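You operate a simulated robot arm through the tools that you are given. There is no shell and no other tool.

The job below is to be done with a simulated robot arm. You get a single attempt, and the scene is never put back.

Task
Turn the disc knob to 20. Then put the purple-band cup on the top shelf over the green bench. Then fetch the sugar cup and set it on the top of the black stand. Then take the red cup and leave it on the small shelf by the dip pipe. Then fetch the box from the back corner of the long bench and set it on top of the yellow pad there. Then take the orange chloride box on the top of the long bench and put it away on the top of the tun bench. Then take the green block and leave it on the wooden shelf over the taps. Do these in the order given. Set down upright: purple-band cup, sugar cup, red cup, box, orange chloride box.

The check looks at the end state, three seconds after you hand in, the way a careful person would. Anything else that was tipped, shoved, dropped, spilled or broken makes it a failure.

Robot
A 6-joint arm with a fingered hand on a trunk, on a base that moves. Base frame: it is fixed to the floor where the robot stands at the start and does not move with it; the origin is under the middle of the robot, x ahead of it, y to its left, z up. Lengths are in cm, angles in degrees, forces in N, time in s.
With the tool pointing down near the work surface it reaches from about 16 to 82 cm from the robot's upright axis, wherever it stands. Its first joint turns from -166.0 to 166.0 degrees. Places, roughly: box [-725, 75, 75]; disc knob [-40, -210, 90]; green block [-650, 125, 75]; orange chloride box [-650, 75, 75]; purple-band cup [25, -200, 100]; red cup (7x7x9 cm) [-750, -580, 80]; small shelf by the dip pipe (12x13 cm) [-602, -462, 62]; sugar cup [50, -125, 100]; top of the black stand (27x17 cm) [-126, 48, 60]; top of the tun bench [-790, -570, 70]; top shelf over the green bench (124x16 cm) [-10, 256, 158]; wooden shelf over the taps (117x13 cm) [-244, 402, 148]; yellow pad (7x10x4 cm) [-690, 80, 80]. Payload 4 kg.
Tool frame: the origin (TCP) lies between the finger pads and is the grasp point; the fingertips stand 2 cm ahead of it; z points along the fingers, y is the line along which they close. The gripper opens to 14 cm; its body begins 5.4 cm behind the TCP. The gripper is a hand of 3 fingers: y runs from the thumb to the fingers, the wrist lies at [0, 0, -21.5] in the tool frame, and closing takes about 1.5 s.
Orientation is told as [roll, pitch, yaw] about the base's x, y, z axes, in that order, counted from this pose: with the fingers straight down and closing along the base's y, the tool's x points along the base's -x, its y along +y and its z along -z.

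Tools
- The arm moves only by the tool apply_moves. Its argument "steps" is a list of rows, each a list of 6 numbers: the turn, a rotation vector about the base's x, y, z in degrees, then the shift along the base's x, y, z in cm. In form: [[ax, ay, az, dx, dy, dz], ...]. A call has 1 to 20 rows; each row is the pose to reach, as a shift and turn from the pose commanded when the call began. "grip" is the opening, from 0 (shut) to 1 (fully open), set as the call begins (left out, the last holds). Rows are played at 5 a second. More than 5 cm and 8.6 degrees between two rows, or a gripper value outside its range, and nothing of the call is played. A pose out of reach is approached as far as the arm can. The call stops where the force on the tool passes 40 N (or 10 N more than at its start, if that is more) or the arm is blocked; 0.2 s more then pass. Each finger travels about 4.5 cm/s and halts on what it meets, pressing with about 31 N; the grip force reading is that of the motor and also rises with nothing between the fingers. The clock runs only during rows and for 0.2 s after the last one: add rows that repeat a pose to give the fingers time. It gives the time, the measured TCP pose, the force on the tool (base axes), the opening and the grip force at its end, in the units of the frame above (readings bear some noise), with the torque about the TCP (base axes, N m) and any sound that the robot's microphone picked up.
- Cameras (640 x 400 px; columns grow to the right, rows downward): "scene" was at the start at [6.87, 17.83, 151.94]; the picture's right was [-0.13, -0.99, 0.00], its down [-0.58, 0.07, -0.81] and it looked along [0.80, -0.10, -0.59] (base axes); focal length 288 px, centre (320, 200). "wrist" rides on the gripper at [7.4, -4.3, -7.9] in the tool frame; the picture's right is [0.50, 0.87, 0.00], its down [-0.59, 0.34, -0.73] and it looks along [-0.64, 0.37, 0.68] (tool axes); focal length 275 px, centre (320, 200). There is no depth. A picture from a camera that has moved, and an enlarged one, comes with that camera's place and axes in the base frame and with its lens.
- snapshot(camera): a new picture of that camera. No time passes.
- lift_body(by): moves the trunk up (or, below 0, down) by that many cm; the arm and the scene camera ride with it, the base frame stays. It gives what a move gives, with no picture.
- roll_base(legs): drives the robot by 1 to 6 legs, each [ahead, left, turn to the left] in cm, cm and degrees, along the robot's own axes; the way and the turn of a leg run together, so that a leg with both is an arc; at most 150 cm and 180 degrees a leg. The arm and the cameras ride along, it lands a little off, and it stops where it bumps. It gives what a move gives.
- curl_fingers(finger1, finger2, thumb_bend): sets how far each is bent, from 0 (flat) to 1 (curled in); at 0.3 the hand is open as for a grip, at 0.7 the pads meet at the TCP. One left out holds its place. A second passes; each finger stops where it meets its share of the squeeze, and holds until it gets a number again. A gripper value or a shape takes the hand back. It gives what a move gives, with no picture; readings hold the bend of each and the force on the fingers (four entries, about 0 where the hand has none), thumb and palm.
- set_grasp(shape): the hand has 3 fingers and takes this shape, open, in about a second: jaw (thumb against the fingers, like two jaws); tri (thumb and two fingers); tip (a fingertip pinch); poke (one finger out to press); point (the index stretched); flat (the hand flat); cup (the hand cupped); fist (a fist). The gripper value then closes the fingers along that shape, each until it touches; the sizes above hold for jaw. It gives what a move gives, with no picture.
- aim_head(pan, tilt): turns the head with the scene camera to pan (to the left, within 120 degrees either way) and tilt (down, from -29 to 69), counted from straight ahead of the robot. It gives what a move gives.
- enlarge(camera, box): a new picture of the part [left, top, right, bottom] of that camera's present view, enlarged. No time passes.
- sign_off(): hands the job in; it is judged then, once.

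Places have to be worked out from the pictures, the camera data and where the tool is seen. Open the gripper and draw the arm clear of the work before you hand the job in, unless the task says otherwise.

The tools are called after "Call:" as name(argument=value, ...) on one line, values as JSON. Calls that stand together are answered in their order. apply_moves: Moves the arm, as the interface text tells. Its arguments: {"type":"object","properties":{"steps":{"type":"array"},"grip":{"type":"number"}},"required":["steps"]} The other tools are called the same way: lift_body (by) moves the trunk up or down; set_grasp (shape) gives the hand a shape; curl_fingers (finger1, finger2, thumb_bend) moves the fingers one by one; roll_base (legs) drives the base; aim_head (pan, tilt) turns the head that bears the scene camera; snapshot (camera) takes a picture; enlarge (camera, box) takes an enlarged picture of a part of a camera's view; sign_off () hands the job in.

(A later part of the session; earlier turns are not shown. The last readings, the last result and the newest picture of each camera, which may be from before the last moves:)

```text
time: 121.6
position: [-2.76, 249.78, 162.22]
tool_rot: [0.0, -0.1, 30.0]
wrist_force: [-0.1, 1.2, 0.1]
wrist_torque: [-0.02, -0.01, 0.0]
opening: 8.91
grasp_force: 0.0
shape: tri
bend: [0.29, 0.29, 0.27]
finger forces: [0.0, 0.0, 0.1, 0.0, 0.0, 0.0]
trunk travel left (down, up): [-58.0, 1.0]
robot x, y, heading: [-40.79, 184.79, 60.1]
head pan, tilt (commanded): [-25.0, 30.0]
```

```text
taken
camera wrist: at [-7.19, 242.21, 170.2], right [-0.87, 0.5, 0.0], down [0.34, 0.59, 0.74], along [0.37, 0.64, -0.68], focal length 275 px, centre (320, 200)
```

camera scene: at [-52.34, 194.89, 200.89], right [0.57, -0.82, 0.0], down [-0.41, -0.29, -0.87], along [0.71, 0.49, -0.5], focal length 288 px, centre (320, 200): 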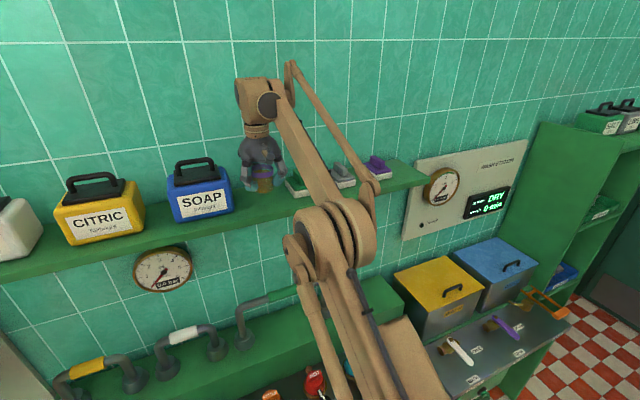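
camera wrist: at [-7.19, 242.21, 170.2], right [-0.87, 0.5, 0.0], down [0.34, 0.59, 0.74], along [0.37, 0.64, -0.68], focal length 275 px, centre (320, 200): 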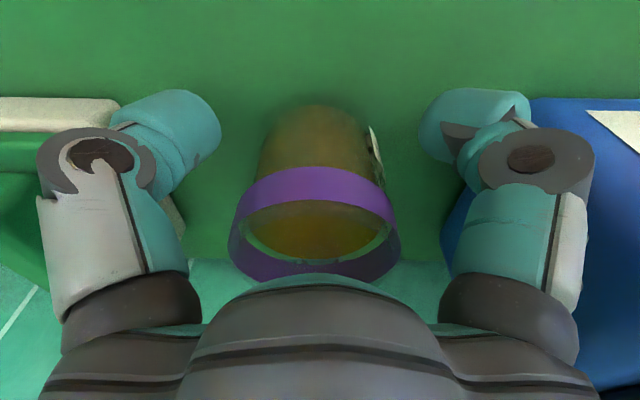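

The cup stands free between the opened fingers. I rise 5 cm straight, then continue up while drawing back.

Call:
apply_moves(steps=[[0, 0, 0, 0, 0, 1.5], [0, 0, 0, 0, 0, 3], [0, 0, 0, 0, 0, 4.5], [0, 0, 0, 0, 0, 5.7], [0, 0, 0, -0.8, -1.4, 7.5], [0, 0, 0, -1.8, -3.1, 9], [0, 0, 0, -3.5, -6, 11], [0, 0, 0, -5.5, -9.5, 12], [0, 0, 0, -7.5, -13, 12], [0, 0, 0, -9.5, -16.5, 12], [0, 0, 0, -11.5, -20, 12], [0, 0, 0, -13.5, -23.4, 12], [0, 0, 0, -15.5, -26.8, 12]])

Call:
snapshot(camera="scene")

Call:
snapshot(camera="wrist")

```text
time: 124.4
position: [-18.38, 222.51, 174.5]
tool_rot: [0.0, -0.3, 30.0]
wrist_force: [0.5, -0.1, 1.2]
wrist_torque: [0.04, 0.01, -0.02]
opening: 8.92
grasp_force: 0.1
shape: tri
bend: [0.29, 0.29, 0.27]
finger forces: [0.0, 0.0, 0.0, 0.0, 0.1, 0.0]
trunk travel left (down, up): [-58.0, 1.0]
robot x, y, heading: [-40.71, 184.75, 59.7]
head pan, tilt (commanded): [-25.0, 30.0]
```

```text
taken
camera scene: at [-50.88, 197.37, 200.9], right [0.57, -0.82, 0.0], down [-0.41, -0.28, -0.87], along [0.71, 0.49, -0.5], focal length 288 px, centre (320, 200)
```

scene: 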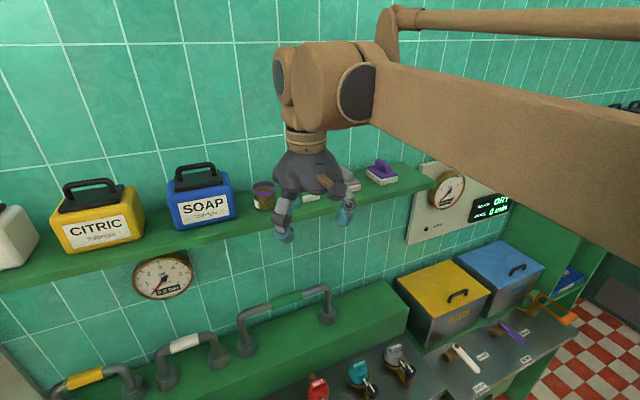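

```text
taken
camera wrist: at [-22.86, 214.99, 182.33], right [-0.87, 0.5, 0.0], down [0.34, 0.59, 0.74], along [0.37, 0.64, -0.68], focal length 275 px, centre (320, 200)
```

wrist: 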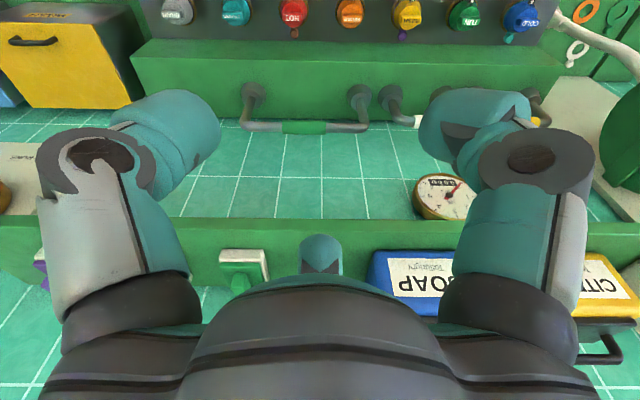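

The purple-band cup stands upright on the shelf beside SOAP. I back away, lower the trunk and drive to the bench section with the sugar cup.

Call:
roll_base(legs=[[-70, 0, 0], [0, -105, 0], [0, 0, -90]])

Call:
lift_body(by=-40)

Call:
lift_body(by=-8)

Call:
roll_base(legs=[[0, -140, 0]])

Call:
aim_head(pan=15, tilt=40)

Call:
snapshot(camera="scene")

```text
time: 137.1
position: [52.86, 48.81, 174.38]
tool_rot: [0.0, 0.0, -59.8]
wrist_force: [-1.1, -0.2, 0.0]
wrist_torque: [0.0, -0.02, 0.01]
opening: 8.91
grasp_force: 0.1
shape: tri
bend: [0.29, 0.29, 0.27]
finger forces: [0.0, 0.0, 0.0, 0.1, 0.0, 0.1]
trunk travel left (down, up): [-58.0, 1.0]
robot x, y, heading: [15.06, 71.17, -29.9]
head pan, tilt (commanded): [-25.0, 30.0]
```

```text
time: 140.9
position: [52.81, 48.76, 134.44]
tool_rot: [0.1, -0.1, -59.8]
wrist_force: [-0.1, -0.4, 0.0]
wrist_torque: [-0.02, 0.04, 0.0]
opening: 8.92
grasp_force: 0.1
shape: tri
bend: [0.29, 0.29, 0.27]
finger forces: [0.0, 0.1, 0.0, 0.0, 0.0, 0.0]
trunk travel left (down, up): [-18.0, 41.0]
robot x, y, heading: [14.76, 71.36, -30.1]
head pan, tilt (commanded): [-25.0, 30.0]
```

```text
time: 142.1
position: [52.93, 48.85, 126.43]
tool_rot: [0.0, -0.1, -59.8]
wrist_force: [0.1, -0.5, -0.4]
wrist_torque: [-0.03, 0.01, 0.04]
opening: 8.91
grasp_force: 0.0
shape: tri
bend: [0.29, 0.29, 0.27]
finger forces: [0.0, 0.0, 0.0, 0.0, 0.0, 0.1]
trunk travel left (down, up): [-10.0, 49.0]
robot x, y, heading: [14.63, 71.15, -30.2]
head pan, tilt (commanded): [-25.0, 30.0]
```

```text
time: 149.1
position: [-17.52, -72.44, 126.46]
tool_rot: [0.1, -0.1, -60.0]
wrist_force: [0.6, 0.1, 0.0]
wrist_torque: [0.0, -0.01, 0.0]
opening: 8.9
grasp_force: 0.0
shape: tri
bend: [0.29, 0.29, 0.27]
finger forces: [0.0, 0.0, 0.1, 0.0, 0.0, 0.0]
trunk travel left (down, up): [-10.0, 49.0]
robot x, y, heading: [-55.28, -49.47, -30.3]
head pan, tilt (commanded): [-25.0, 30.0]
```

```text
time: 150.1
position: [-17.47, -72.37, 126.39]
tool_rot: [-0.1, -0.1, -59.9]
wrist_force: [0.8, 0.2, 0.0]
wrist_torque: [-0.03, -0.03, -0.03]
opening: 8.9
grasp_force: 0.0
shape: tri
bend: [0.29, 0.29, 0.27]
finger forces: [0.1, 0.1, 0.1, 0.0, 0.0, 0.1]
trunk travel left (down, up): [-10.0, 49.0]
robot x, y, heading: [-55.55, -50.04, -30.4]
head pan, tilt (commanded): [15.0, 40.0]
```

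```text
taken
camera scene: at [-39.39, -34.66, 151.36], right [-0.26, -0.96, 0.0], down [-0.62, 0.17, -0.77], along [0.74, -0.2, -0.64], focal length 288 px, centre (320, 200)
```

scene: 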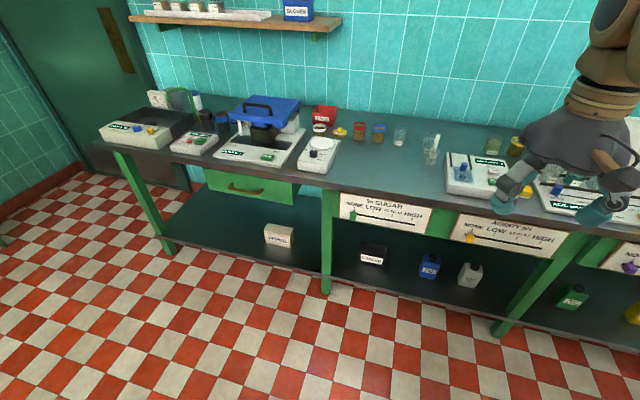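

I zoom on the cups to read their labels.

Call:
enlarge(camera="scene", box=[300, 100, 420, 175])

Call:
enlarge(camera="scene", box=[400, 110, 540, 215])

```text
5.33 times, centred on (360, 138) of scene
camera zoom: at [-39.39, -34.66, 151.36], right [-0.26, -0.96, 0.0], down [-0.62, 0.17, -0.77], along [0.74, -0.2, -0.64], focal length 1534 px, centre (107, 533)
```

zoom: 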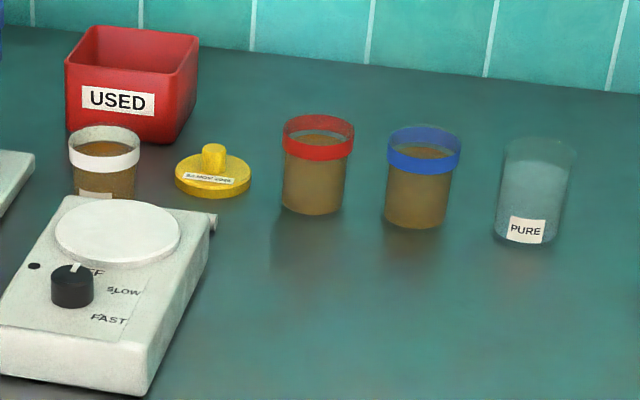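

```text
3.81 times, centred on (470, 162) of scene
camera zoom: at [-39.39, -34.66, 151.36], right [-0.26, -0.96, 0.0], down [-0.62, 0.17, -0.77], along [0.74, -0.2, -0.64], focal length 1096 px, centre (-251, 343)
```

zoom: 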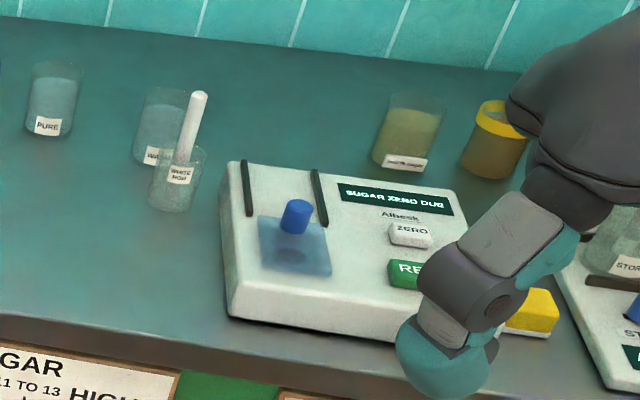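

A glass with yellowish liquid and a label stands at about [46, -136], matching the rough place of the sugar cup. I drive right to read its label better.

Call:
roll_base(legs=[[0, -40, 0]])

Call:
aim_head(pan=5, tilt=40)

Call:
snapshot(camera="scene")

Call:
enlarge(camera="scene", box=[300, 110, 420, 200])

```text
time: 152.7
position: [-37.93, -107.3, 126.48]
tool_rot: [-0.1, 0.0, -60.0]
wrist_force: [0.3, -0.8, 0.1]
wrist_torque: [0.0, 0.01, 0.02]
opening: 8.92
grasp_force: 0.1
shape: tri
bend: [0.29, 0.29, 0.27]
finger forces: [0.1, 0.1, 0.0, 0.1, 0.0, 0.0]
trunk travel left (down, up): [-10.0, 49.0]
robot x, y, heading: [-75.86, -84.59, -30.3]
head pan, tilt (commanded): [15.0, 40.0]
```

```text
time: 153.4
position: [-37.91, -107.25, 126.38]
tool_rot: [0.0, -0.1, -60.0]
wrist_force: [-0.3, -0.1, -0.2]
wrist_torque: [-0.02, 0.02, 0.03]
opening: 8.9
grasp_force: 0.0
shape: tri
bend: [0.29, 0.29, 0.27]
finger forces: [0.1, 0.0, 0.0, 0.0, 0.0, 0.0]
trunk travel left (down, up): [-10.0, 49.0]
robot x, y, heading: [-76.19, -84.73, -30.1]
head pan, tilt (commanded): [5.0, 40.0]
```

```text
taken
camera scene: at [-60.22, -70.91, 151.36], right [-0.43, -0.9, 0.0], down [-0.58, 0.27, -0.77], along [0.69, -0.33, -0.64], focal length 288 px, centre (320, 200)
```

scene: 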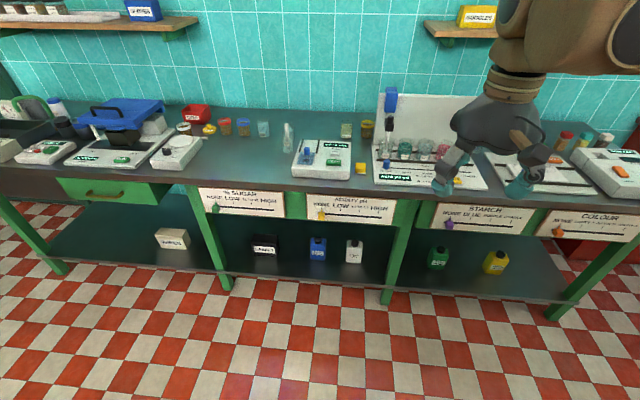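

```text
4.44 times, centred on (360, 155) of scene
camera zoom: at [-60.22, -70.91, 151.36], right [-0.43, -0.9, 0.0], down [-0.58, 0.27, -0.77], along [0.69, -0.33, -0.64], focal length 1279 px, centre (142, 400)
```

zoom: 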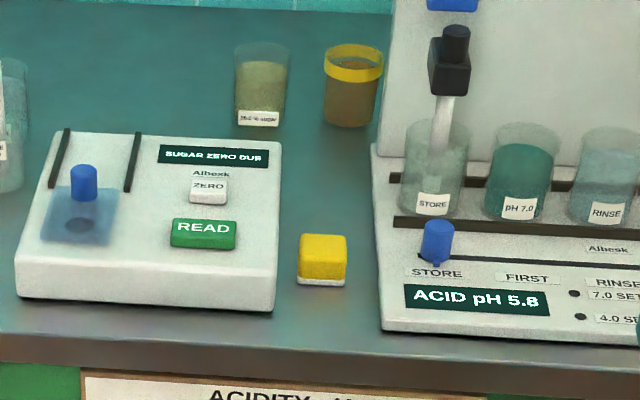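

The label reads "…% sugar": this glass at about [47.4, -135.2], rim z≈93.5, is the sugar cup. I line up in front of it and drive close to the bench.

Call:
roll_base(legs=[[0, 18, 0], [53, 0, 0]])

Call:
aim_head(pan=-15, tilt=45)

Call:
snapshot(camera="scene")

Call:
snapshot(camera="wrist")

```text
time: 157.6
position: [17.12, -118.95, 126.41]
tool_rot: [0.0, -0.1, -60.4]
wrist_force: [0.1, 0.3, 0.8]
wrist_torque: [-0.02, -0.03, -0.02]
opening: 8.91
grasp_force: 0.0
shape: tri
bend: [0.29, 0.29, 0.27]
finger forces: [0.0, 0.1, 0.0, 0.0, 0.0, 0.0]
trunk travel left (down, up): [-10.0, 49.0]
robot x, y, heading: [-20.78, -95.76, -30.7]
head pan, tilt (commanded): [5.0, 40.0]
```

```text
time: 158.4
position: [17.06, -119.02, 126.44]
tool_rot: [-0.1, -0.1, -60.3]
wrist_force: [0.6, 0.4, -0.4]
wrist_torque: [0.01, 0.02, 0.0]
opening: 8.91
grasp_force: 0.0
shape: tri
bend: [0.29, 0.29, 0.27]
finger forces: [0.1, 0.1, 0.0, 0.0, 0.1, 0.0]
trunk travel left (down, up): [-10.0, 49.0]
robot x, y, heading: [-20.88, -96.22, -30.5]
head pan, tilt (commanded): [-15.0, 45.0]
```

```text
taken
camera scene: at [-7.03, -84.72, 150.63], right [-0.71, -0.7, 0.0], down [-0.5, 0.5, -0.71], along [0.5, -0.5, -0.71], focal length 288 px, centre (320, 200)
```

scene: 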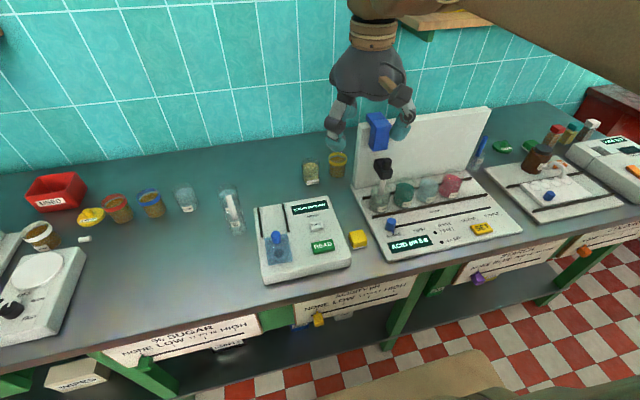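

```text
taken
camera wrist: at [9.61, -114.74, 134.27], right [0.5, 0.86, 0.0], down [0.59, -0.34, 0.74], along [0.63, -0.37, -0.68], focal length 275 px, centre (320, 200)
```

wrist: 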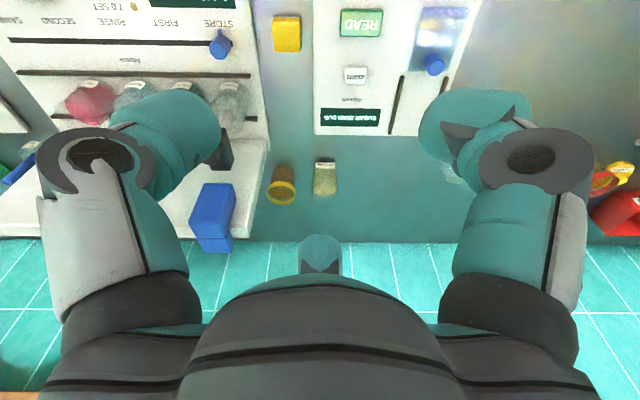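

I zoom on the sugar cup in both cameras for a precise fix.

Call:
enlarge(camera="scene", box=[270, 140, 370, 210])

Call:
enlarge(camera="wrist", box=[250, 140, 370, 220])

```text
5.71 times, centred on (320, 175) of scene
camera zoom: at [-7.03, -84.72, 150.63], right [-0.71, -0.7, 0.0], down [-0.5, 0.5, -0.71], along [0.5, -0.5, -0.71], focal length 1644 px, centre (320, 343)
```

zoom: 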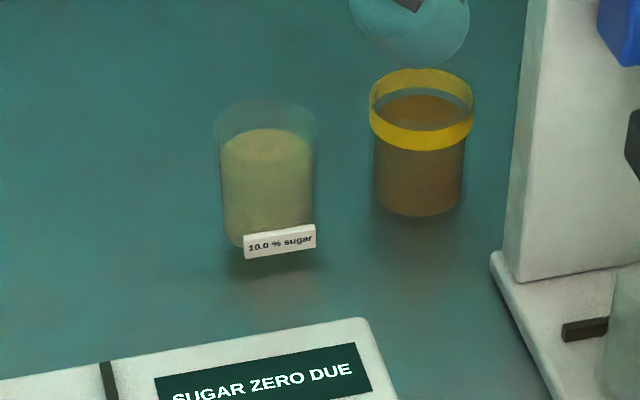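

```text
5.00 times, centred on (310, 180) of wrist
camera zoom: at [9.61, -114.74, 134.27], right [0.5, 0.86, 0.0], down [0.59, -0.34, 0.74], along [0.63, -0.37, -0.68], focal length 1376 px, centre (370, 300)
```

zoom: 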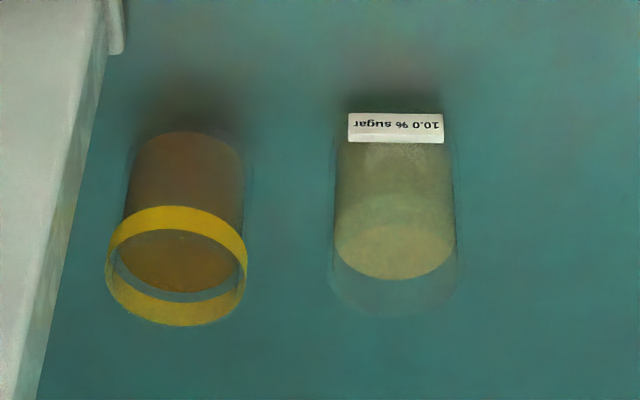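

The sugar cup's rim is at about [46.6, -135.2, 93.9], 5.6 cm wide. I move above it, turning the hand so the fingers avoid the yellow-band cup next to it.

Call:
apply_moves(steps=[[0, 0, -4, 3.7, -2, 0], [0, 0, -8, 7.4, -4.05, 0], [0, 0, -12, 11.1, -6.1, 0], [0, 0, -16, 14.8, -8.1, 0], [0, 0, -20, 18.5, -10.15, 0], [0, 0, -24, 22.2, -12.2, 0], [0, 0, -28, 25.9, -14.2, 0], [0, 0, -30.7, 29.5, -16.2, 0], [0, 0, -30.7, 29.5, -16.2, -4], [0, 0, -30.7, 29.5, -16.2, -8], [0, 0, -30.7, 29.5, -16.2, -12], [0, 0, -30.7, 29.5, -16.2, -16], [0, 0, -30.7, 29.5, -16.2, -19], [0, 0, -30.7, 29.5, -16.2, -19]])

Call:
snapshot(camera="wrist")

Call:
snapshot(camera="scene")

```text
time: 161.4
position: [46.8, -135.27, 107.22]
tool_rot: [0.0, -0.1, -91.1]
wrist_force: [0.1, 0.5, -0.4]
wrist_torque: [-0.01, 0.03, 0.03]
opening: 8.91
grasp_force: 0.1
shape: tri
bend: [0.29, 0.29, 0.27]
finger forces: [0.0, 0.0, 0.1, 0.0, 0.0, 0.1]
out of reach, approached as far as the arm can: row 7, 8, 9, 10
trunk travel left (down, up): [-10.0, 49.0]
robot x, y, heading: [-20.53, -96.22, -30.3]
head pan, tilt (commanded): [-15.0, 45.0]
```

```text
taken
camera wrist: at [42.39, -127.78, 115.19], right [0.87, 0.49, 0.0], down [0.33, -0.59, 0.74], along [0.36, -0.64, -0.68], focal length 275 px, centre (320, 200)
```

wrist: 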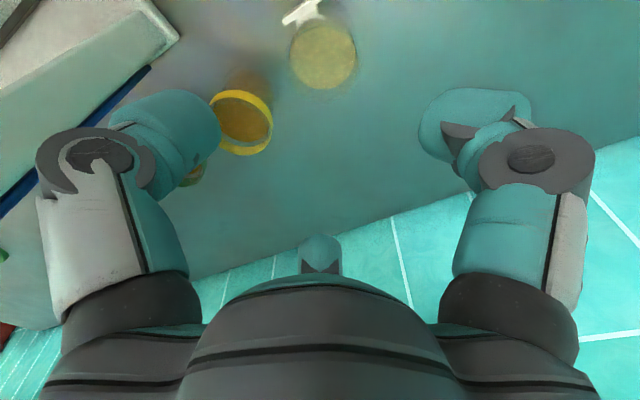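

```text
taken
camera scene: at [-7.0, -84.74, 150.63], right [-0.71, -0.7, 0.0], down [-0.5, 0.5, -0.71], along [0.5, -0.5, -0.71], focal length 288 px, centre (320, 200)
```

scene: 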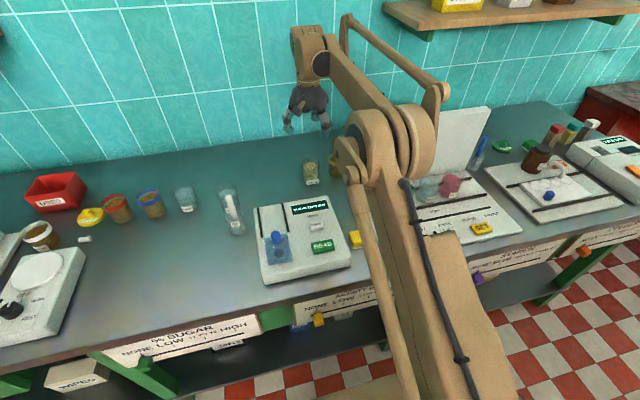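

The cup sits nearly below the hand; I zoom in to measure the remaining offset.

Call:
enlarge(camera="wrist", box=[200, 0, 440, 150])

```text
2.67 times, centred on (320, 75) of wrist
camera zoom: at [42.39, -127.78, 115.19], right [0.87, 0.49, 0.0], down [0.33, -0.59, 0.74], along [0.36, -0.64, -0.68], focal length 734 px, centre (320, 533)
```

zoom: 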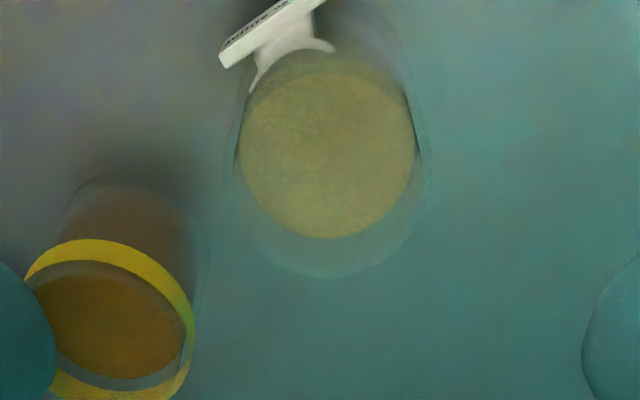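

The rim is within 0.4 cm of the hand's axis. I correct that and descend to grip just below the rim, above the label.

Call:
apply_moves(steps=[[0, 0, 0, 0.3, 0.2, -3.5], [0, 0, 0, 0.3, 0.2, -7], [0, 0, 0, 0.3, 0.2, -10.5], [0, 0, 0, 0.3, 0.2, -13], [0, 0, 0, 0.3, 0.2, -15], [0, 0, 0, 0.3, 0.2, -15.8], [0, 0, 0, 0.3, 0.2, -15.8]])

Call:
snapshot(camera="wrist")

Call:
snapshot(camera="scene")

```text
time: 163.0
position: [46.94, -134.92, 91.57]
tool_rot: [0.0, -0.1, -91.0]
wrist_force: [1.0, -0.1, 0.9]
wrist_torque: [-0.02, 0.02, 0.0]
opening: 8.94
grasp_force: 0.1
shape: tri
bend: [0.29, 0.29, 0.27]
finger forces: [0.0, 0.1, 0.2, 0.0, 0.1, 0.1]
trunk travel left (down, up): [-10.0, 49.0]
robot x, y, heading: [-20.86, -96.29, -30.6]
head pan, tilt (commanded): [-15.0, 45.0]
```

```text
taken
camera wrist: at [42.61, -127.54, 99.44], right [0.87, 0.49, 0.0], down [0.33, -0.59, 0.74], along [0.36, -0.64, -0.68], focal length 275 px, centre (320, 200)
```

wrist: 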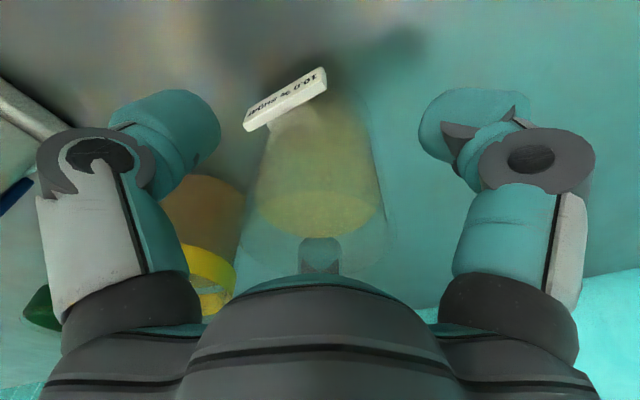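

```text
taken
camera scene: at [-7.01, -84.74, 150.63], right [-0.71, -0.7, 0.0], down [-0.5, 0.5, -0.71], along [0.5, -0.5, -0.71], focal length 288 px, centre (320, 200)
```

scene: 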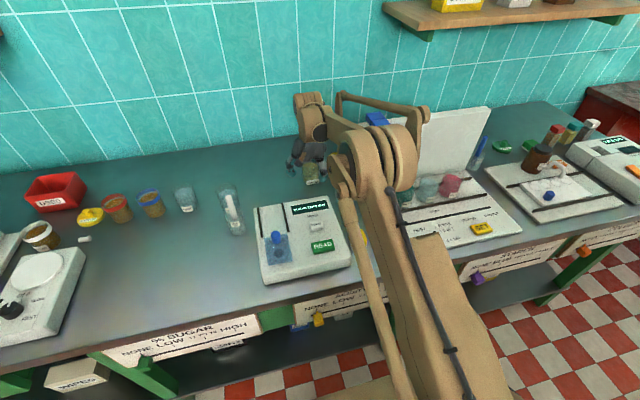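

The glass stands between the three fingers. I close gently onto it.

Call:
apply_moves(steps=[[0, 0, 0, 0, 0, 0], [0, 0, 0, 0, 0, 0], [0, 0, 0, 0, 0, 0], [0, 0, 0, 0, 0, 0], [0, 0, 0, 0, 0, 0], [0, 0, 0, 0, 0, 0], [0, 0, 0, 0, 0, 0], [0, 0, 0, 0, 0, 0]], grip=0.25)

Call:
snapshot(camera="wrist")

```text
time: 164.8
position: [46.9, -134.92, 91.51]
tool_rot: [0.0, -0.1, -91.0]
wrist_force: [0.0, 0.0, -0.1]
wrist_torque: [-0.02, -0.02, 0.02]
opening: 5.02
grasp_force: 31.1
shape: tri
bend: [0.43, 0.4, 0.39]
finger forces: [26.7, 26.5, 0.0, 0.1, 26.9, 0.0]
trunk travel left (down, up): [-10.0, 49.0]
robot x, y, heading: [-21.1, -96.2, -30.5]
head pan, tilt (commanded): [-15.0, 45.0]
```

```text
taken
camera wrist: at [42.62, -127.54, 99.45], right [0.87, 0.49, 0.0], down [0.33, -0.59, 0.74], along [0.36, -0.64, -0.68], focal length 275 px, centre (320, 200)
```

wrist: 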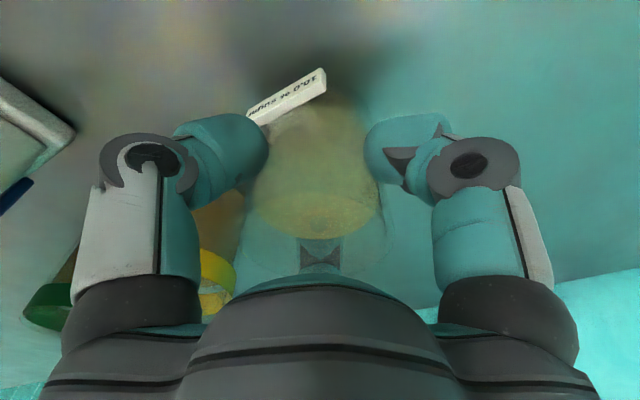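

The glass is held evenly at ~26 N per finger. I lift it and draw it back above the bench.

Call:
apply_moves(steps=[[0, 0, 0, 0, 0, 1], [0, 0, 0, 0, 0, 3], [0, 0, 0, 0, 0, 6], [0, 0, 0, 0, 0, 9], [0, 0, 0, 0, 0, 12], [0, 0, 0, 0, 0, 15], [0, 0, 0, 0, 0, 16], [0, 0, 0, -3.2, 1.85, 16], [0, 0, 0, -6.5, 3.75, 16], [0, 0, 0, -9.75, 5.6, 16.5], [0, 0, 0, -13, 7.5, 17], [0, 0, 0, -16.2, 9.4, 18], [0, 0, 0, -19.5, 11.25, 19], [0, 0, 0, -22.7, 13.1, 20], [0, 0, 0, -26, 15, 21], [0, 0, 0, -29, 17, 22], [0, 0, 0, -29, 17, 22]])

Call:
snapshot(camera="scene")

Call:
snapshot(camera="wrist")

```text
time: 168.4
position: [17.88, -118.06, 113.54]
tool_rot: [0.1, -0.1, -91.0]
wrist_force: [-0.6, 0.1, -1.7]
wrist_torque: [0.02, -0.03, 0.0]
opening: 4.99
grasp_force: 30.8
shape: tri
bend: [0.43, 0.4, 0.39]
finger forces: [26.4, 26.7, 0.0, 0.1, 26.9, 0.0]
trunk travel left (down, up): [-10.0, 49.0]
robot x, y, heading: [-21.58, -96.2, -30.4]
head pan, tilt (commanded): [-15.0, 45.0]
```

```text
taken
camera scene: at [-6.99, -84.75, 150.63], right [-0.71, -0.7, 0.0], down [-0.5, 0.5, -0.71], along [0.5, -0.5, -0.71], focal length 288 px, centre (320, 200)
```

scene: 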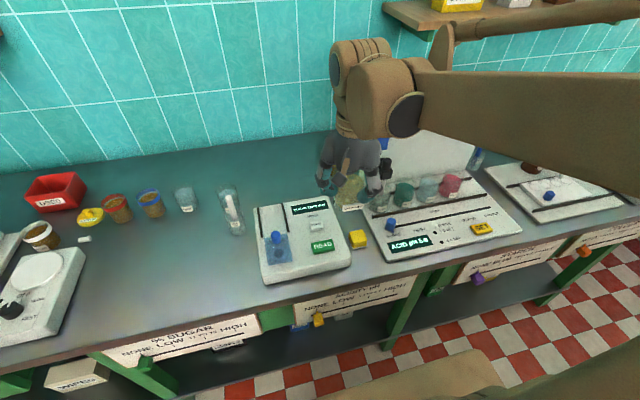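

```text
taken
camera wrist: at [13.71, -110.68, 121.48], right [0.87, 0.48, 0.0], down [0.33, -0.59, 0.74], along [0.36, -0.64, -0.68], focal length 275 px, centre (320, 200)
```

wrist: 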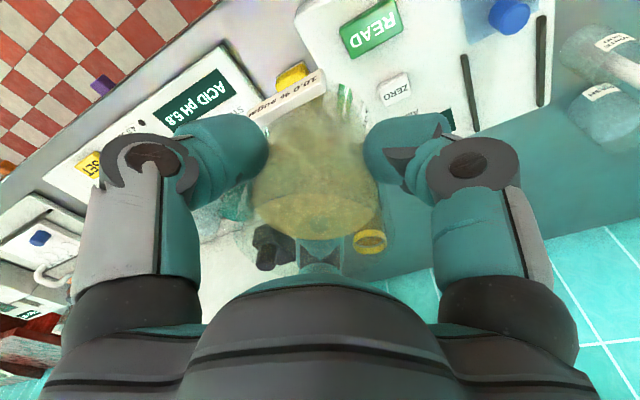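

The glass is clear of the bench. I back off, shift toward the black stand's line, and turn around to face it.

Call:
roll_base(legs=[[-65, 0, 0], [0, 70, 0], [0, 0, 90], [0, 0, 90]])

Call:
aim_head(pan=0, tilt=40)

Call:
snapshot(camera="scene")

```text
time: 183.1
position: [-80.13, 17.07, 113.68]
tool_rot: [0.1, -0.2, 91.1]
wrist_force: [-0.3, 0.0, -2.5]
wrist_torque: [-0.01, -0.01, -0.01]
opening: 4.97
grasp_force: 31.3
shape: tri
bend: [0.43, 0.4, 0.39]
finger forces: [26.8, 26.4, 0.1, 0.1, 25.8, 0.0]
trunk travel left (down, up): [-10.0, 49.0]
robot x, y, heading: [-40.53, -3.38, 151.3]
head pan, tilt (commanded): [-15.0, 45.0]
```

```text
time: 183.9
position: [-80.23, 17.14, 113.49]
tool_rot: [0.0, -0.2, 91.0]
wrist_force: [0.8, -0.5, -1.8]
wrist_torque: [0.0, 0.01, -0.02]
opening: 4.96
grasp_force: 31.3
shape: tri
bend: [0.43, 0.4, 0.39]
finger forces: [26.8, 26.4, 0.0, 0.1, 25.7, 0.0]
trunk travel left (down, up): [-10.0, 49.0]
robot x, y, heading: [-40.5, -3.6, 151.6]
head pan, tilt (commanded): [0.0, 40.0]
```

```text
taken
camera scene: at [-55.25, -17.04, 151.35], right [0.48, 0.88, 0.0], down [0.56, -0.31, -0.77], along [-0.67, 0.37, -0.64], focal length 288 px, centre (320, 200)
```

scene: 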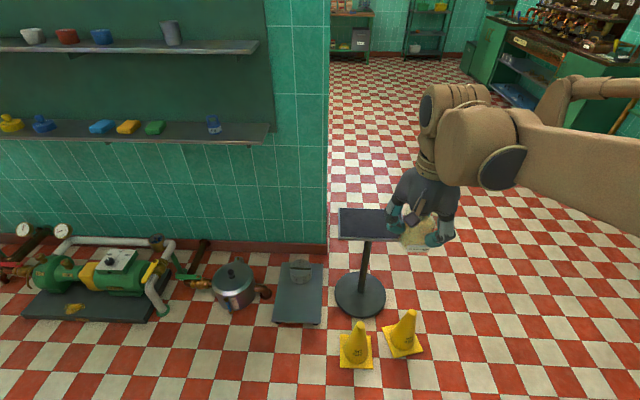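

The black stand's top lies at about U −141…−125, V −35…−8 (centre ≈ [-126, 48, 60]), with two cones on the floor before it. I drive 19 cm closer (staying short of the cones), and lower the trunk.

Call:
roll_base(legs=[[18, 0, -1.4]])

Call:
lift_body(by=-9)

Call:
aim_head(pan=0, tilt=60)

Call:
snapshot(camera="scene")

Call:
snapshot(camera="wrist")

```text
time: 185.4
position: [-95.48, 26.95, 113.52]
tool_rot: [-0.1, -0.1, 89.7]
wrist_force: [0.3, 1.2, -2.1]
wrist_torque: [-0.02, 0.02, 0.01]
opening: 4.95
grasp_force: 31.0
shape: tri
bend: [0.43, 0.4, 0.39]
finger forces: [26.8, 26.5, 0.0, 0.0, 25.9, 0.0]
trunk travel left (down, up): [-10.0, 49.0]
robot x, y, heading: [-56.33, 5.15, 150.4]
head pan, tilt (commanded): [0.0, 40.0]
```

```text
time: 186.7
position: [-95.44, 26.74, 104.68]
tool_rot: [0.0, -0.1, 89.7]
wrist_force: [0.2, 0.3, -0.6]
wrist_torque: [0.01, 0.02, 0.02]
opening: 4.91
grasp_force: 31.2
shape: tri
bend: [0.43, 0.4, 0.39]
finger forces: [26.8, 26.5, 0.0, 0.0, 25.8, 0.0]
trunk travel left (down, up): [-1.0, 58.0]
robot x, y, heading: [-56.71, 5.23, 150.2]
head pan, tilt (commanded): [0.0, 40.0]
```

```text
time: 187.5
position: [-95.47, 26.98, 104.54]
tool_rot: [0.0, -0.1, 89.7]
wrist_force: [0.6, 0.7, -1.3]
wrist_torque: [0.02, 0.05, -0.01]
opening: 4.92
grasp_force: 31.3
shape: tri
bend: [0.43, 0.4, 0.39]
finger forces: [26.9, 26.5, 0.0, 0.0, 25.8, 0.0]
trunk travel left (down, up): [-1.0, 58.0]
robot x, y, heading: [-56.37, 5.27, 150.2]
head pan, tilt (commanded): [0.0, 60.0]
```

```text
taken
camera scene: at [-69.75, -8.81, 139.69], right [0.5, 0.87, 0.0], down [0.75, -0.43, -0.5], along [-0.43, 0.25, -0.87], focal length 288 px, centre (320, 200)
```

scene: 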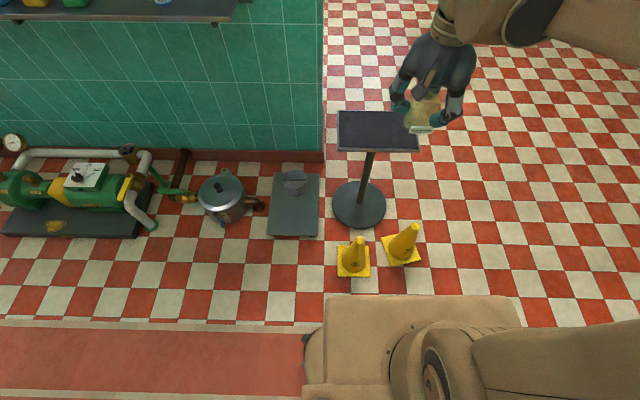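

```text
taken
camera wrist: at [-91.33, 19.34, 112.48], right [-0.87, -0.5, 0.0], down [-0.34, 0.59, 0.74], along [-0.36, 0.64, -0.68], focal length 275 px, centre (320, 200)
```

wrist: 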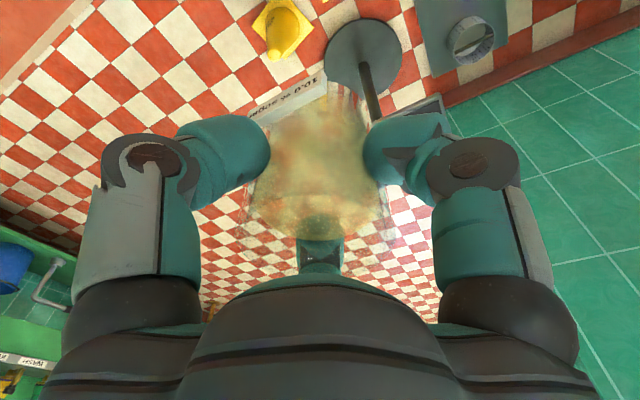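

The stand top measures U −142…−122, V −36…−8, free of items. I extend the glass over its centre while descending to about 15 cm above.

Call:
apply_moves(steps=[[0, 0, 0, -2.9, 1.95, -2.5], [0, 0, 0, -5.8, 3.9, -5], [0, 0, 0, -8.7, 5.85, -7.5], [0, 0, 0, -11.6, 7.8, -10], [0, 0, 0, -14.5, 9.75, -12.5], [0, 0, 0, -17.4, 11.7, -15], [0, 0, 0, -20.3, 13.65, -17.5], [0, 0, 0, -23.2, 15.6, -20], [0, 0, 0, -26.1, 17.55, -22.5], [0, 0, 0, -28.9, 19.5, -25], [0, 0, 0, -28.9, 19.5, -25]])

Call:
snapshot(camera="scene")

Call:
snapshot(camera="wrist")

```text
time: 189.9
position: [-124.37, 46.4, 79.51]
tool_rot: [-0.1, -0.1, 89.7]
wrist_force: [-0.1, 0.2, -1.7]
wrist_torque: [-0.01, -0.01, 0.01]
opening: 4.91
grasp_force: 31.1
shape: tri
bend: [0.43, 0.4, 0.4]
finger forces: [26.7, 26.5, 0.0, 0.0, 25.6, 0.1]
trunk travel left (down, up): [-1.0, 58.0]
robot x, y, heading: [-56.32, 5.45, 150.5]
head pan, tilt (commanded): [0.0, 60.0]
```

```text
taken
camera scene: at [-69.8, -8.78, 139.68], right [0.5, 0.87, 0.0], down [0.75, -0.43, -0.5], along [-0.43, 0.25, -0.87], focal length 288 px, centre (320, 200)
```

scene: 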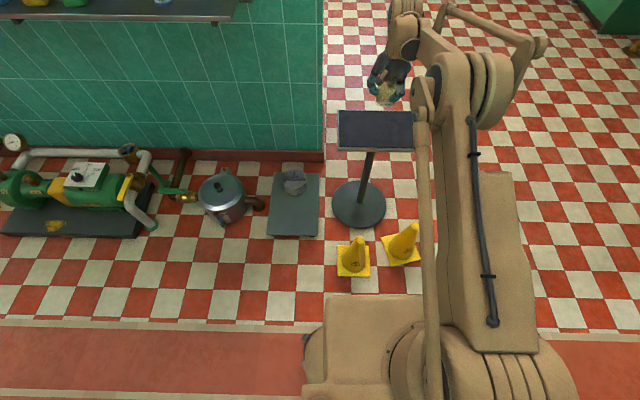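

```text
taken
camera wrist: at [-120.23, 38.9, 87.3], right [-0.87, -0.5, 0.0], down [-0.34, 0.59, 0.73], along [-0.36, 0.64, -0.68], focal length 275 px, centre (320, 200)
```

wrist: 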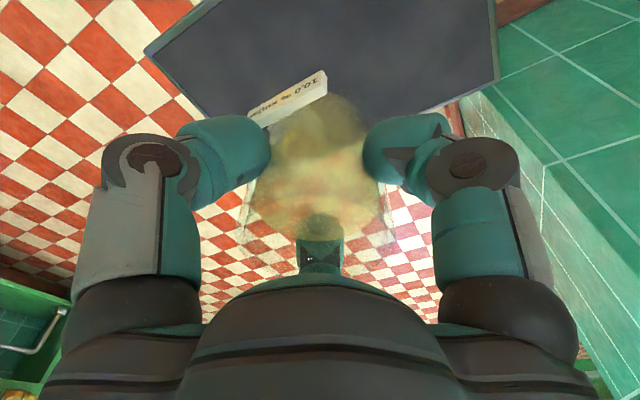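

The glass is right over the middle of the stand top. I lower it to just above, then in fine steps until contact.

Call:
apply_moves(steps=[[0, 0, 0, 0, 0, -3], [0, 0, 0, 0, 0, -6], [0, 0, 0, 0, 0, -9], [0, 0, 0, 0, 0, -11], [0, 0, 0, 0, 0, -12.5], [0, 0, 0, 0, 0, -13], [0, 0, 0, 0, 0, -13]])

Call:
enlarge(camera="scene", box=[320, 60, 440, 170])

```text
time: 191.5
position: [-123.67, 45.86, 67.07]
tool_rot: [-0.1, -0.2, 89.8]
wrist_force: [-0.1, -0.1, -2.0]
wrist_torque: [0.01, 0.01, 0.01]
opening: 4.94
grasp_force: 31.1
shape: tri
bend: [0.43, 0.4, 0.4]
finger forces: [26.6, 26.5, 0.1, 0.0, 25.6, 0.0]
out of reach, approached as far as the arm can: row 5, 6, 7
trunk travel left (down, up): [-1.0, 58.0]
robot x, y, heading: [-56.49, 5.14, 150.3]
head pan, tilt (commanded): [0.0, 60.0]
```

```text
3.64 times, centred on (380, 115) of scene
camera zoom: at [-69.78, -8.79, 139.68], right [0.5, 0.87, 0.0], down [0.75, -0.43, -0.5], along [-0.43, 0.25, -0.87], focal length 1046 px, centre (102, 509)
```

zoom: 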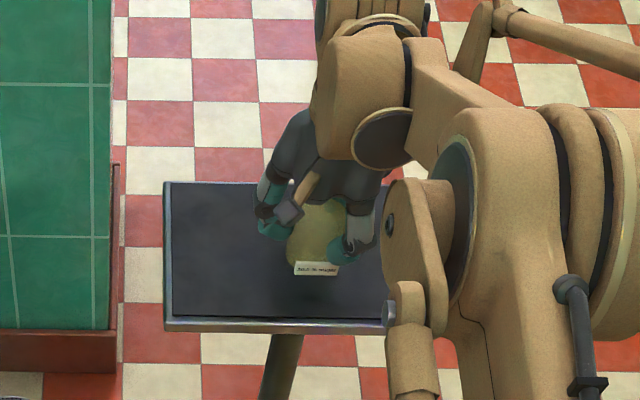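

It is just at the reach limit there, so I bring the target 2.7 cm nearer (still well on the stand) and lower in fine steps.

Call:
apply_moves(steps=[[0, 0, 0, 1.2, -0.7, 0.3], [0, 0, 0, 2.3, -1.33, 0.3], [0, 0, 0, 2.3, -1.33, -0.2], [0, 0, 0, 2.3, -1.33, -0.6], [0, 0, 0, 2.3, -1.33, -0.9], [0, 0, 0, 2.3, -1.33, -0.9]])

```text
time: 192.9
position: [-121.44, 44.63, 66.16]
tool_rot: [0.0, -0.1, 89.7]
wrist_force: [-0.3, 1.1, -1.1]
wrist_torque: [0.04, -0.03, 0.01]
opening: 4.92
grasp_force: 31.0
shape: tri
bend: [0.43, 0.4, 0.4]
finger forces: [26.7, 26.5, 0.0, 0.0, 25.5, 0.0]
trunk travel left (down, up): [-1.0, 58.0]
robot x, y, heading: [-56.31, 5.06, 150.2]
head pan, tilt (commanded): [0.0, 60.0]
```

The glass is still slightly above the stand but near its front edge. Before nudging the base forward I check how far the robot's base reaches, by looking down to the side.

Call:
aim_head(pan=60, tilt=69)

Call:
snapshot(camera="scene")

Call:
aim_head(pan=25, tilt=69)

Call:
snapshot(camera="scene")

```text
time: 194.2
position: [-121.36, 44.63, 66.08]
tool_rot: [0.0, -0.2, 89.7]
wrist_force: [0.3, -0.2, -1.4]
wrist_torque: [-0.01, 0.0, 0.02]
opening: 4.93
grasp_force: 30.9
shape: tri
bend: [0.43, 0.4, 0.4]
finger forces: [26.6, 26.4, 0.0, 0.0, 25.6, 0.1]
trunk travel left (down, up): [-1.0, 58.0]
robot x, y, heading: [-56.24, 5.36, 150.3]
head pan, tilt (commanded): [60.0, 68.8]
```

```text
taken
camera scene: at [-68.83, -14.91, 138.74], right [-0.5, 0.86, 0.0], down [0.81, 0.47, -0.36], along [-0.31, -0.18, -0.93], focal length 288 px, centre (320, 200)
```

scene: 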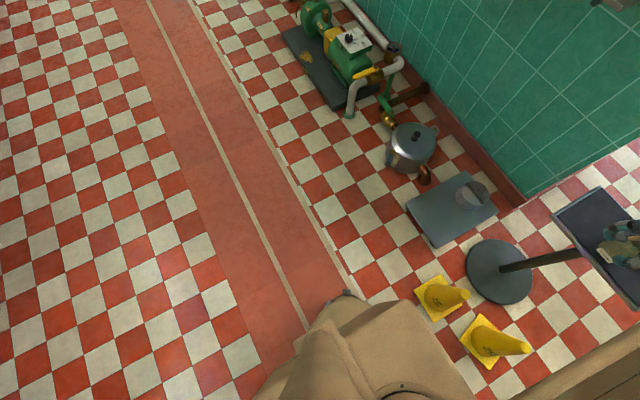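

```text
time: 195.2
position: [-121.43, 44.58, 66.15]
tool_rot: [-0.1, -0.2, 89.7]
wrist_force: [-0.9, 0.0, -1.4]
wrist_torque: [-0.01, -0.01, -0.02]
opening: 4.93
grasp_force: 30.7
shape: tri
bend: [0.43, 0.4, 0.4]
finger forces: [26.7, 26.5, 0.1, 0.1, 25.6, 0.0]
trunk travel left (down, up): [-1.0, 58.0]
robot x, y, heading: [-56.71, 4.87, 150.2]
head pan, tilt (commanded): [25.0, 68.8]
```

```text
taken
camera scene: at [-69.57, -11.64, 138.74], right [0.08, 1.0, 0.0], down [0.93, -0.08, -0.36], along [-0.36, 0.03, -0.93], focal length 288 px, centre (320, 200)
```

scene: 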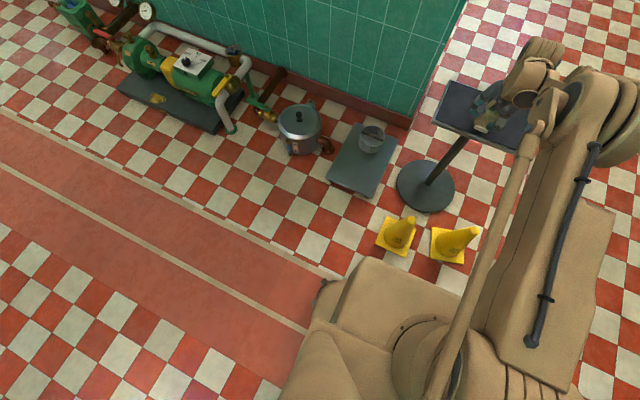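

The base's visible corner suggests a radius of about 30 cm, and the cones begin ~42 cm ahead, so 4 cm forward is safe. I raise the glass 2 cm and nudge forward.

Call:
apply_moves(steps=[[0, 0, 0, 0, 0, 1], [0, 0, 0, 0, 0, 2], [0, 0, 0, 0, 0, 2]])

Call:
roll_base(legs=[[4, 0, 0]])

Call:
aim_head(pan=5, tilt=60)

Call:
enlarge(camera="scene", box=[300, 60, 440, 190])

```text
time: 196.0
position: [-121.36, 44.65, 68.1]
tool_rot: [0.0, -0.2, 89.7]
wrist_force: [-0.4, -0.4, -2.1]
wrist_torque: [0.04, -0.01, 0.02]
opening: 4.92
grasp_force: 31.1
shape: tri
bend: [0.43, 0.4, 0.4]
finger forces: [26.6, 26.5, 0.0, 0.0, 25.7, 0.0]
trunk travel left (down, up): [-1.0, 58.0]
robot x, y, heading: [-56.42, 5.69, 150.3]
head pan, tilt (commanded): [25.0, 68.8]
```

```text
time: 196.9
position: [-124.98, 46.6, 68.07]
tool_rot: [0.0, 0.0, 89.7]
wrist_force: [0.5, 0.8, -1.4]
wrist_torque: [-0.04, -0.01, 0.01]
opening: 4.92
grasp_force: 30.9
shape: tri
bend: [0.43, 0.4, 0.4]
finger forces: [26.6, 26.5, 0.0, 0.1, 25.5, 0.0]
trunk travel left (down, up): [-1.0, 58.0]
robot x, y, heading: [-59.82, 7.39, 150.2]
head pan, tilt (commanded): [25.0, 68.8]
```

```text
time: 197.7
position: [-124.84, 46.72, 68.11]
tool_rot: [0.0, -0.1, 89.7]
wrist_force: [0.0, -0.8, -1.6]
wrist_torque: [-0.04, 0.02, 0.0]
opening: 4.94
grasp_force: 30.8
shape: tri
bend: [0.43, 0.4, 0.4]
finger forces: [26.6, 26.4, 0.0, 0.0, 25.5, 0.1]
trunk travel left (down, up): [-1.0, 58.0]
robot x, y, heading: [-60.1, 7.63, 150.1]
head pan, tilt (commanded): [5.0, 60.0]
```

```text
3.08 times, centred on (370, 125) of scene
camera zoom: at [-73.59, -7.28, 139.68], right [0.42, 0.91, 0.0], down [0.79, -0.36, -0.5], along [-0.45, 0.21, -0.87], focal length 885 px, centre (166, 431)
```

zoom: 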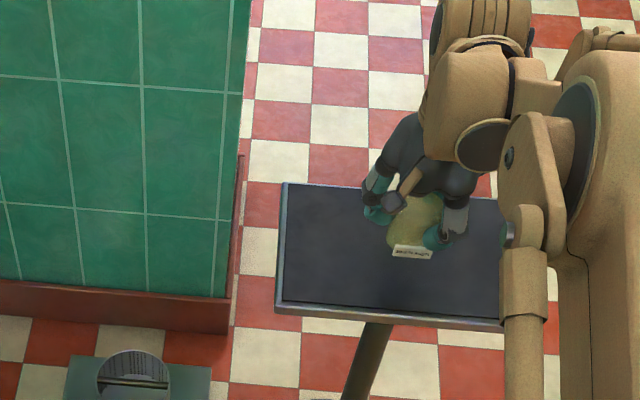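

The glass is now over the stand's centre. I lower in fine steps and watch the force.

Call:
apply_moves(steps=[[0, 0, 0, 0, 0, -0.8], [0, 0, 0, 0, 0, -1.5], [0, 0, 0, 0, 0, -2.0], [0, 0, 0, 0, 0, -2.4], [0, 0, 0, 0, 0, -2.4]])

```text
time: 198.9
position: [-124.88, 46.66, 65.82]
tool_rot: [0.0, -0.1, 89.6]
wrist_force: [-0.3, 0.1, -1.8]
wrist_torque: [0.0, -0.04, 0.02]
opening: 4.93
grasp_force: 31.2
shape: tri
bend: [0.43, 0.4, 0.4]
finger forces: [26.6, 26.5, 0.0, 0.1, 25.8, 0.0]
trunk travel left (down, up): [-1.0, 58.0]
robot x, y, heading: [-59.78, 7.78, 150.2]
head pan, tilt (commanded): [5.0, 60.0]
```

No contact yet at z 65.8; I continue in 3 mm steps.

Call:
apply_moves(steps=[[0, 0, 0, 0, 0, -0.3], [0, 0, 0, 0, 0, -0.6], [0, 0, 0, 0, 0, -0.6]])

Call:
apply_moves(steps=[[0, 0, 0, 0, 0, -0.2], [0, 0, 0, 0, 0, -0.2]])

```text
time: 199.7
position: [-124.88, 46.6, 65.13]
tool_rot: [0.0, -0.1, 89.7]
wrist_force: [0.0, 0.0, -1.1]
wrist_torque: [-0.02, 0.0, 0.0]
opening: 4.94
grasp_force: 31.2
shape: tri
bend: [0.43, 0.4, 0.4]
finger forces: [26.6, 26.4, 0.0, 0.0, 25.7, 0.0]
trunk travel left (down, up): [-1.0, 58.0]
robot x, y, heading: [-59.96, 7.67, 150.4]
head pan, tilt (commanded): [5.0, 60.0]
```

```text
time: 200.3
position: [-124.85, 46.62, 64.91]
tool_rot: [0.1, -0.2, 89.7]
wrist_force: [-1.2, -0.1, 2.3]
wrist_torque: [0.05, -0.05, 0.0]
opening: 4.95
grasp_force: 31.2
shape: tri
bend: [0.43, 0.4, 0.4]
finger forces: [26.9, 27.5, 0.0, 0.1, 26.6, 0.0]
trunk travel left (down, up): [-1.0, 58.0]
robot x, y, heading: [-60.4, 7.22, 150.4]
head pan, tilt (commanded): [5.0, 60.0]
```

Contact is felt (force turned upward by ~4 N). I open the hand and rise.

Call:
apply_moves(steps=[[0, 0, 0, 0, 0, 0], [0, 0, 0, 0, 0, 0], [0, 0, 0, 0, 0, 0], [0, 0, 0, 0, 0, 0], [0, 0, 0, 0, 0, 0], [0, 0, 0, 0, 0, 0], [0, 0, 0, 0, 0, 0]], grip=0.64)

Call:
snapshot(camera="wrist")

Call:
apply_moves(steps=[[0, 0, 0, 0, 0, 1.5], [0, 0, 0, 0, 0, 3.5], [0, 0, 0, 0, 0, 6], [0, 0, 0, 0, 0, 9], [0, 0, 0, 0, 0, 12], [0, 0, 0, 3, -1.7, 15], [0, 0, 0, 6, -3.4, 18], [0, 0, 0, 9, -5.1, 21], [0, 0, 0, 12, -6.8, 24], [0, 0, 0, 15, -8.5, 27], [0, 0, 0, 18, -10.2, 30], [0, 0, 0, 21, -12, 33]])

Call:
snapshot(camera="scene")

```text
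time: 201.9
position: [-124.96, 46.65, 64.92]
tool_rot: [0.0, 0.0, 89.6]
wrist_force: [-0.3, -0.4, 0.5]
wrist_torque: [-0.01, -0.01, -0.06]
opening: 8.91
grasp_force: 0.1
shape: tri
bend: [0.29, 0.29, 0.27]
finger forces: [0.0, 0.1, 0.1, 0.0, 0.1, 0.0]
trunk travel left (down, up): [-1.0, 58.0]
robot x, y, heading: [-59.78, 7.33, 150.3]
head pan, tilt (commanded): [5.0, 60.0]
```

```text
taken
camera wrist: at [-120.79, 39.07, 72.79], right [-0.87, -0.5, 0.0], down [-0.34, 0.59, 0.74], along [-0.36, 0.64, -0.68], focal length 275 px, centre (320, 200)
```

wrist: 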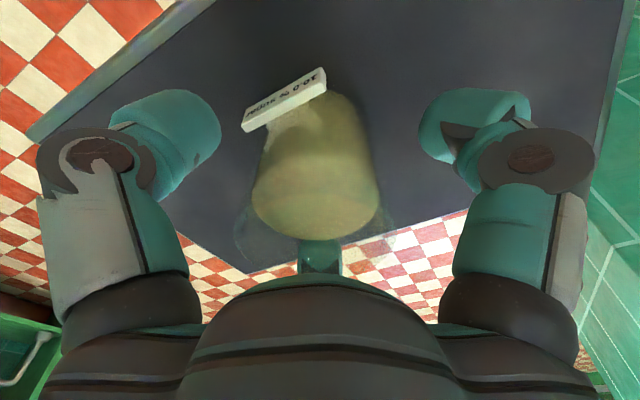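

```text
time: 204.5
position: [-104.08, 34.49, 97.86]
tool_rot: [0.0, -0.1, 89.7]
wrist_force: [0.2, -0.4, -0.5]
wrist_torque: [-0.02, 0.0, -0.01]
opening: 8.93
grasp_force: 0.0
shape: tri
bend: [0.29, 0.29, 0.27]
finger forces: [0.0, 0.0, 0.0, 0.1, 0.0, 0.0]
trunk travel left (down, up): [-1.0, 58.0]
robot x, y, heading: [-59.86, 7.57, 150.3]
head pan, tilt (commanded): [5.0, 60.0]
```

```text
taken
camera scene: at [-73.5, -7.33, 139.68], right [0.42, 0.91, 0.0], down [0.79, -0.36, -0.5], along [-0.45, 0.21, -0.87], focal length 288 px, centre (320, 200)
```

scene: 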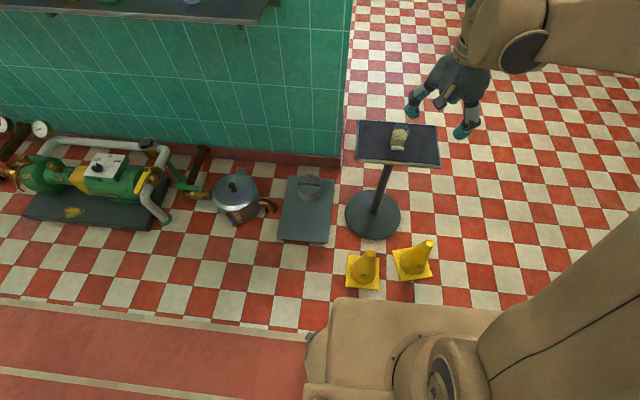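

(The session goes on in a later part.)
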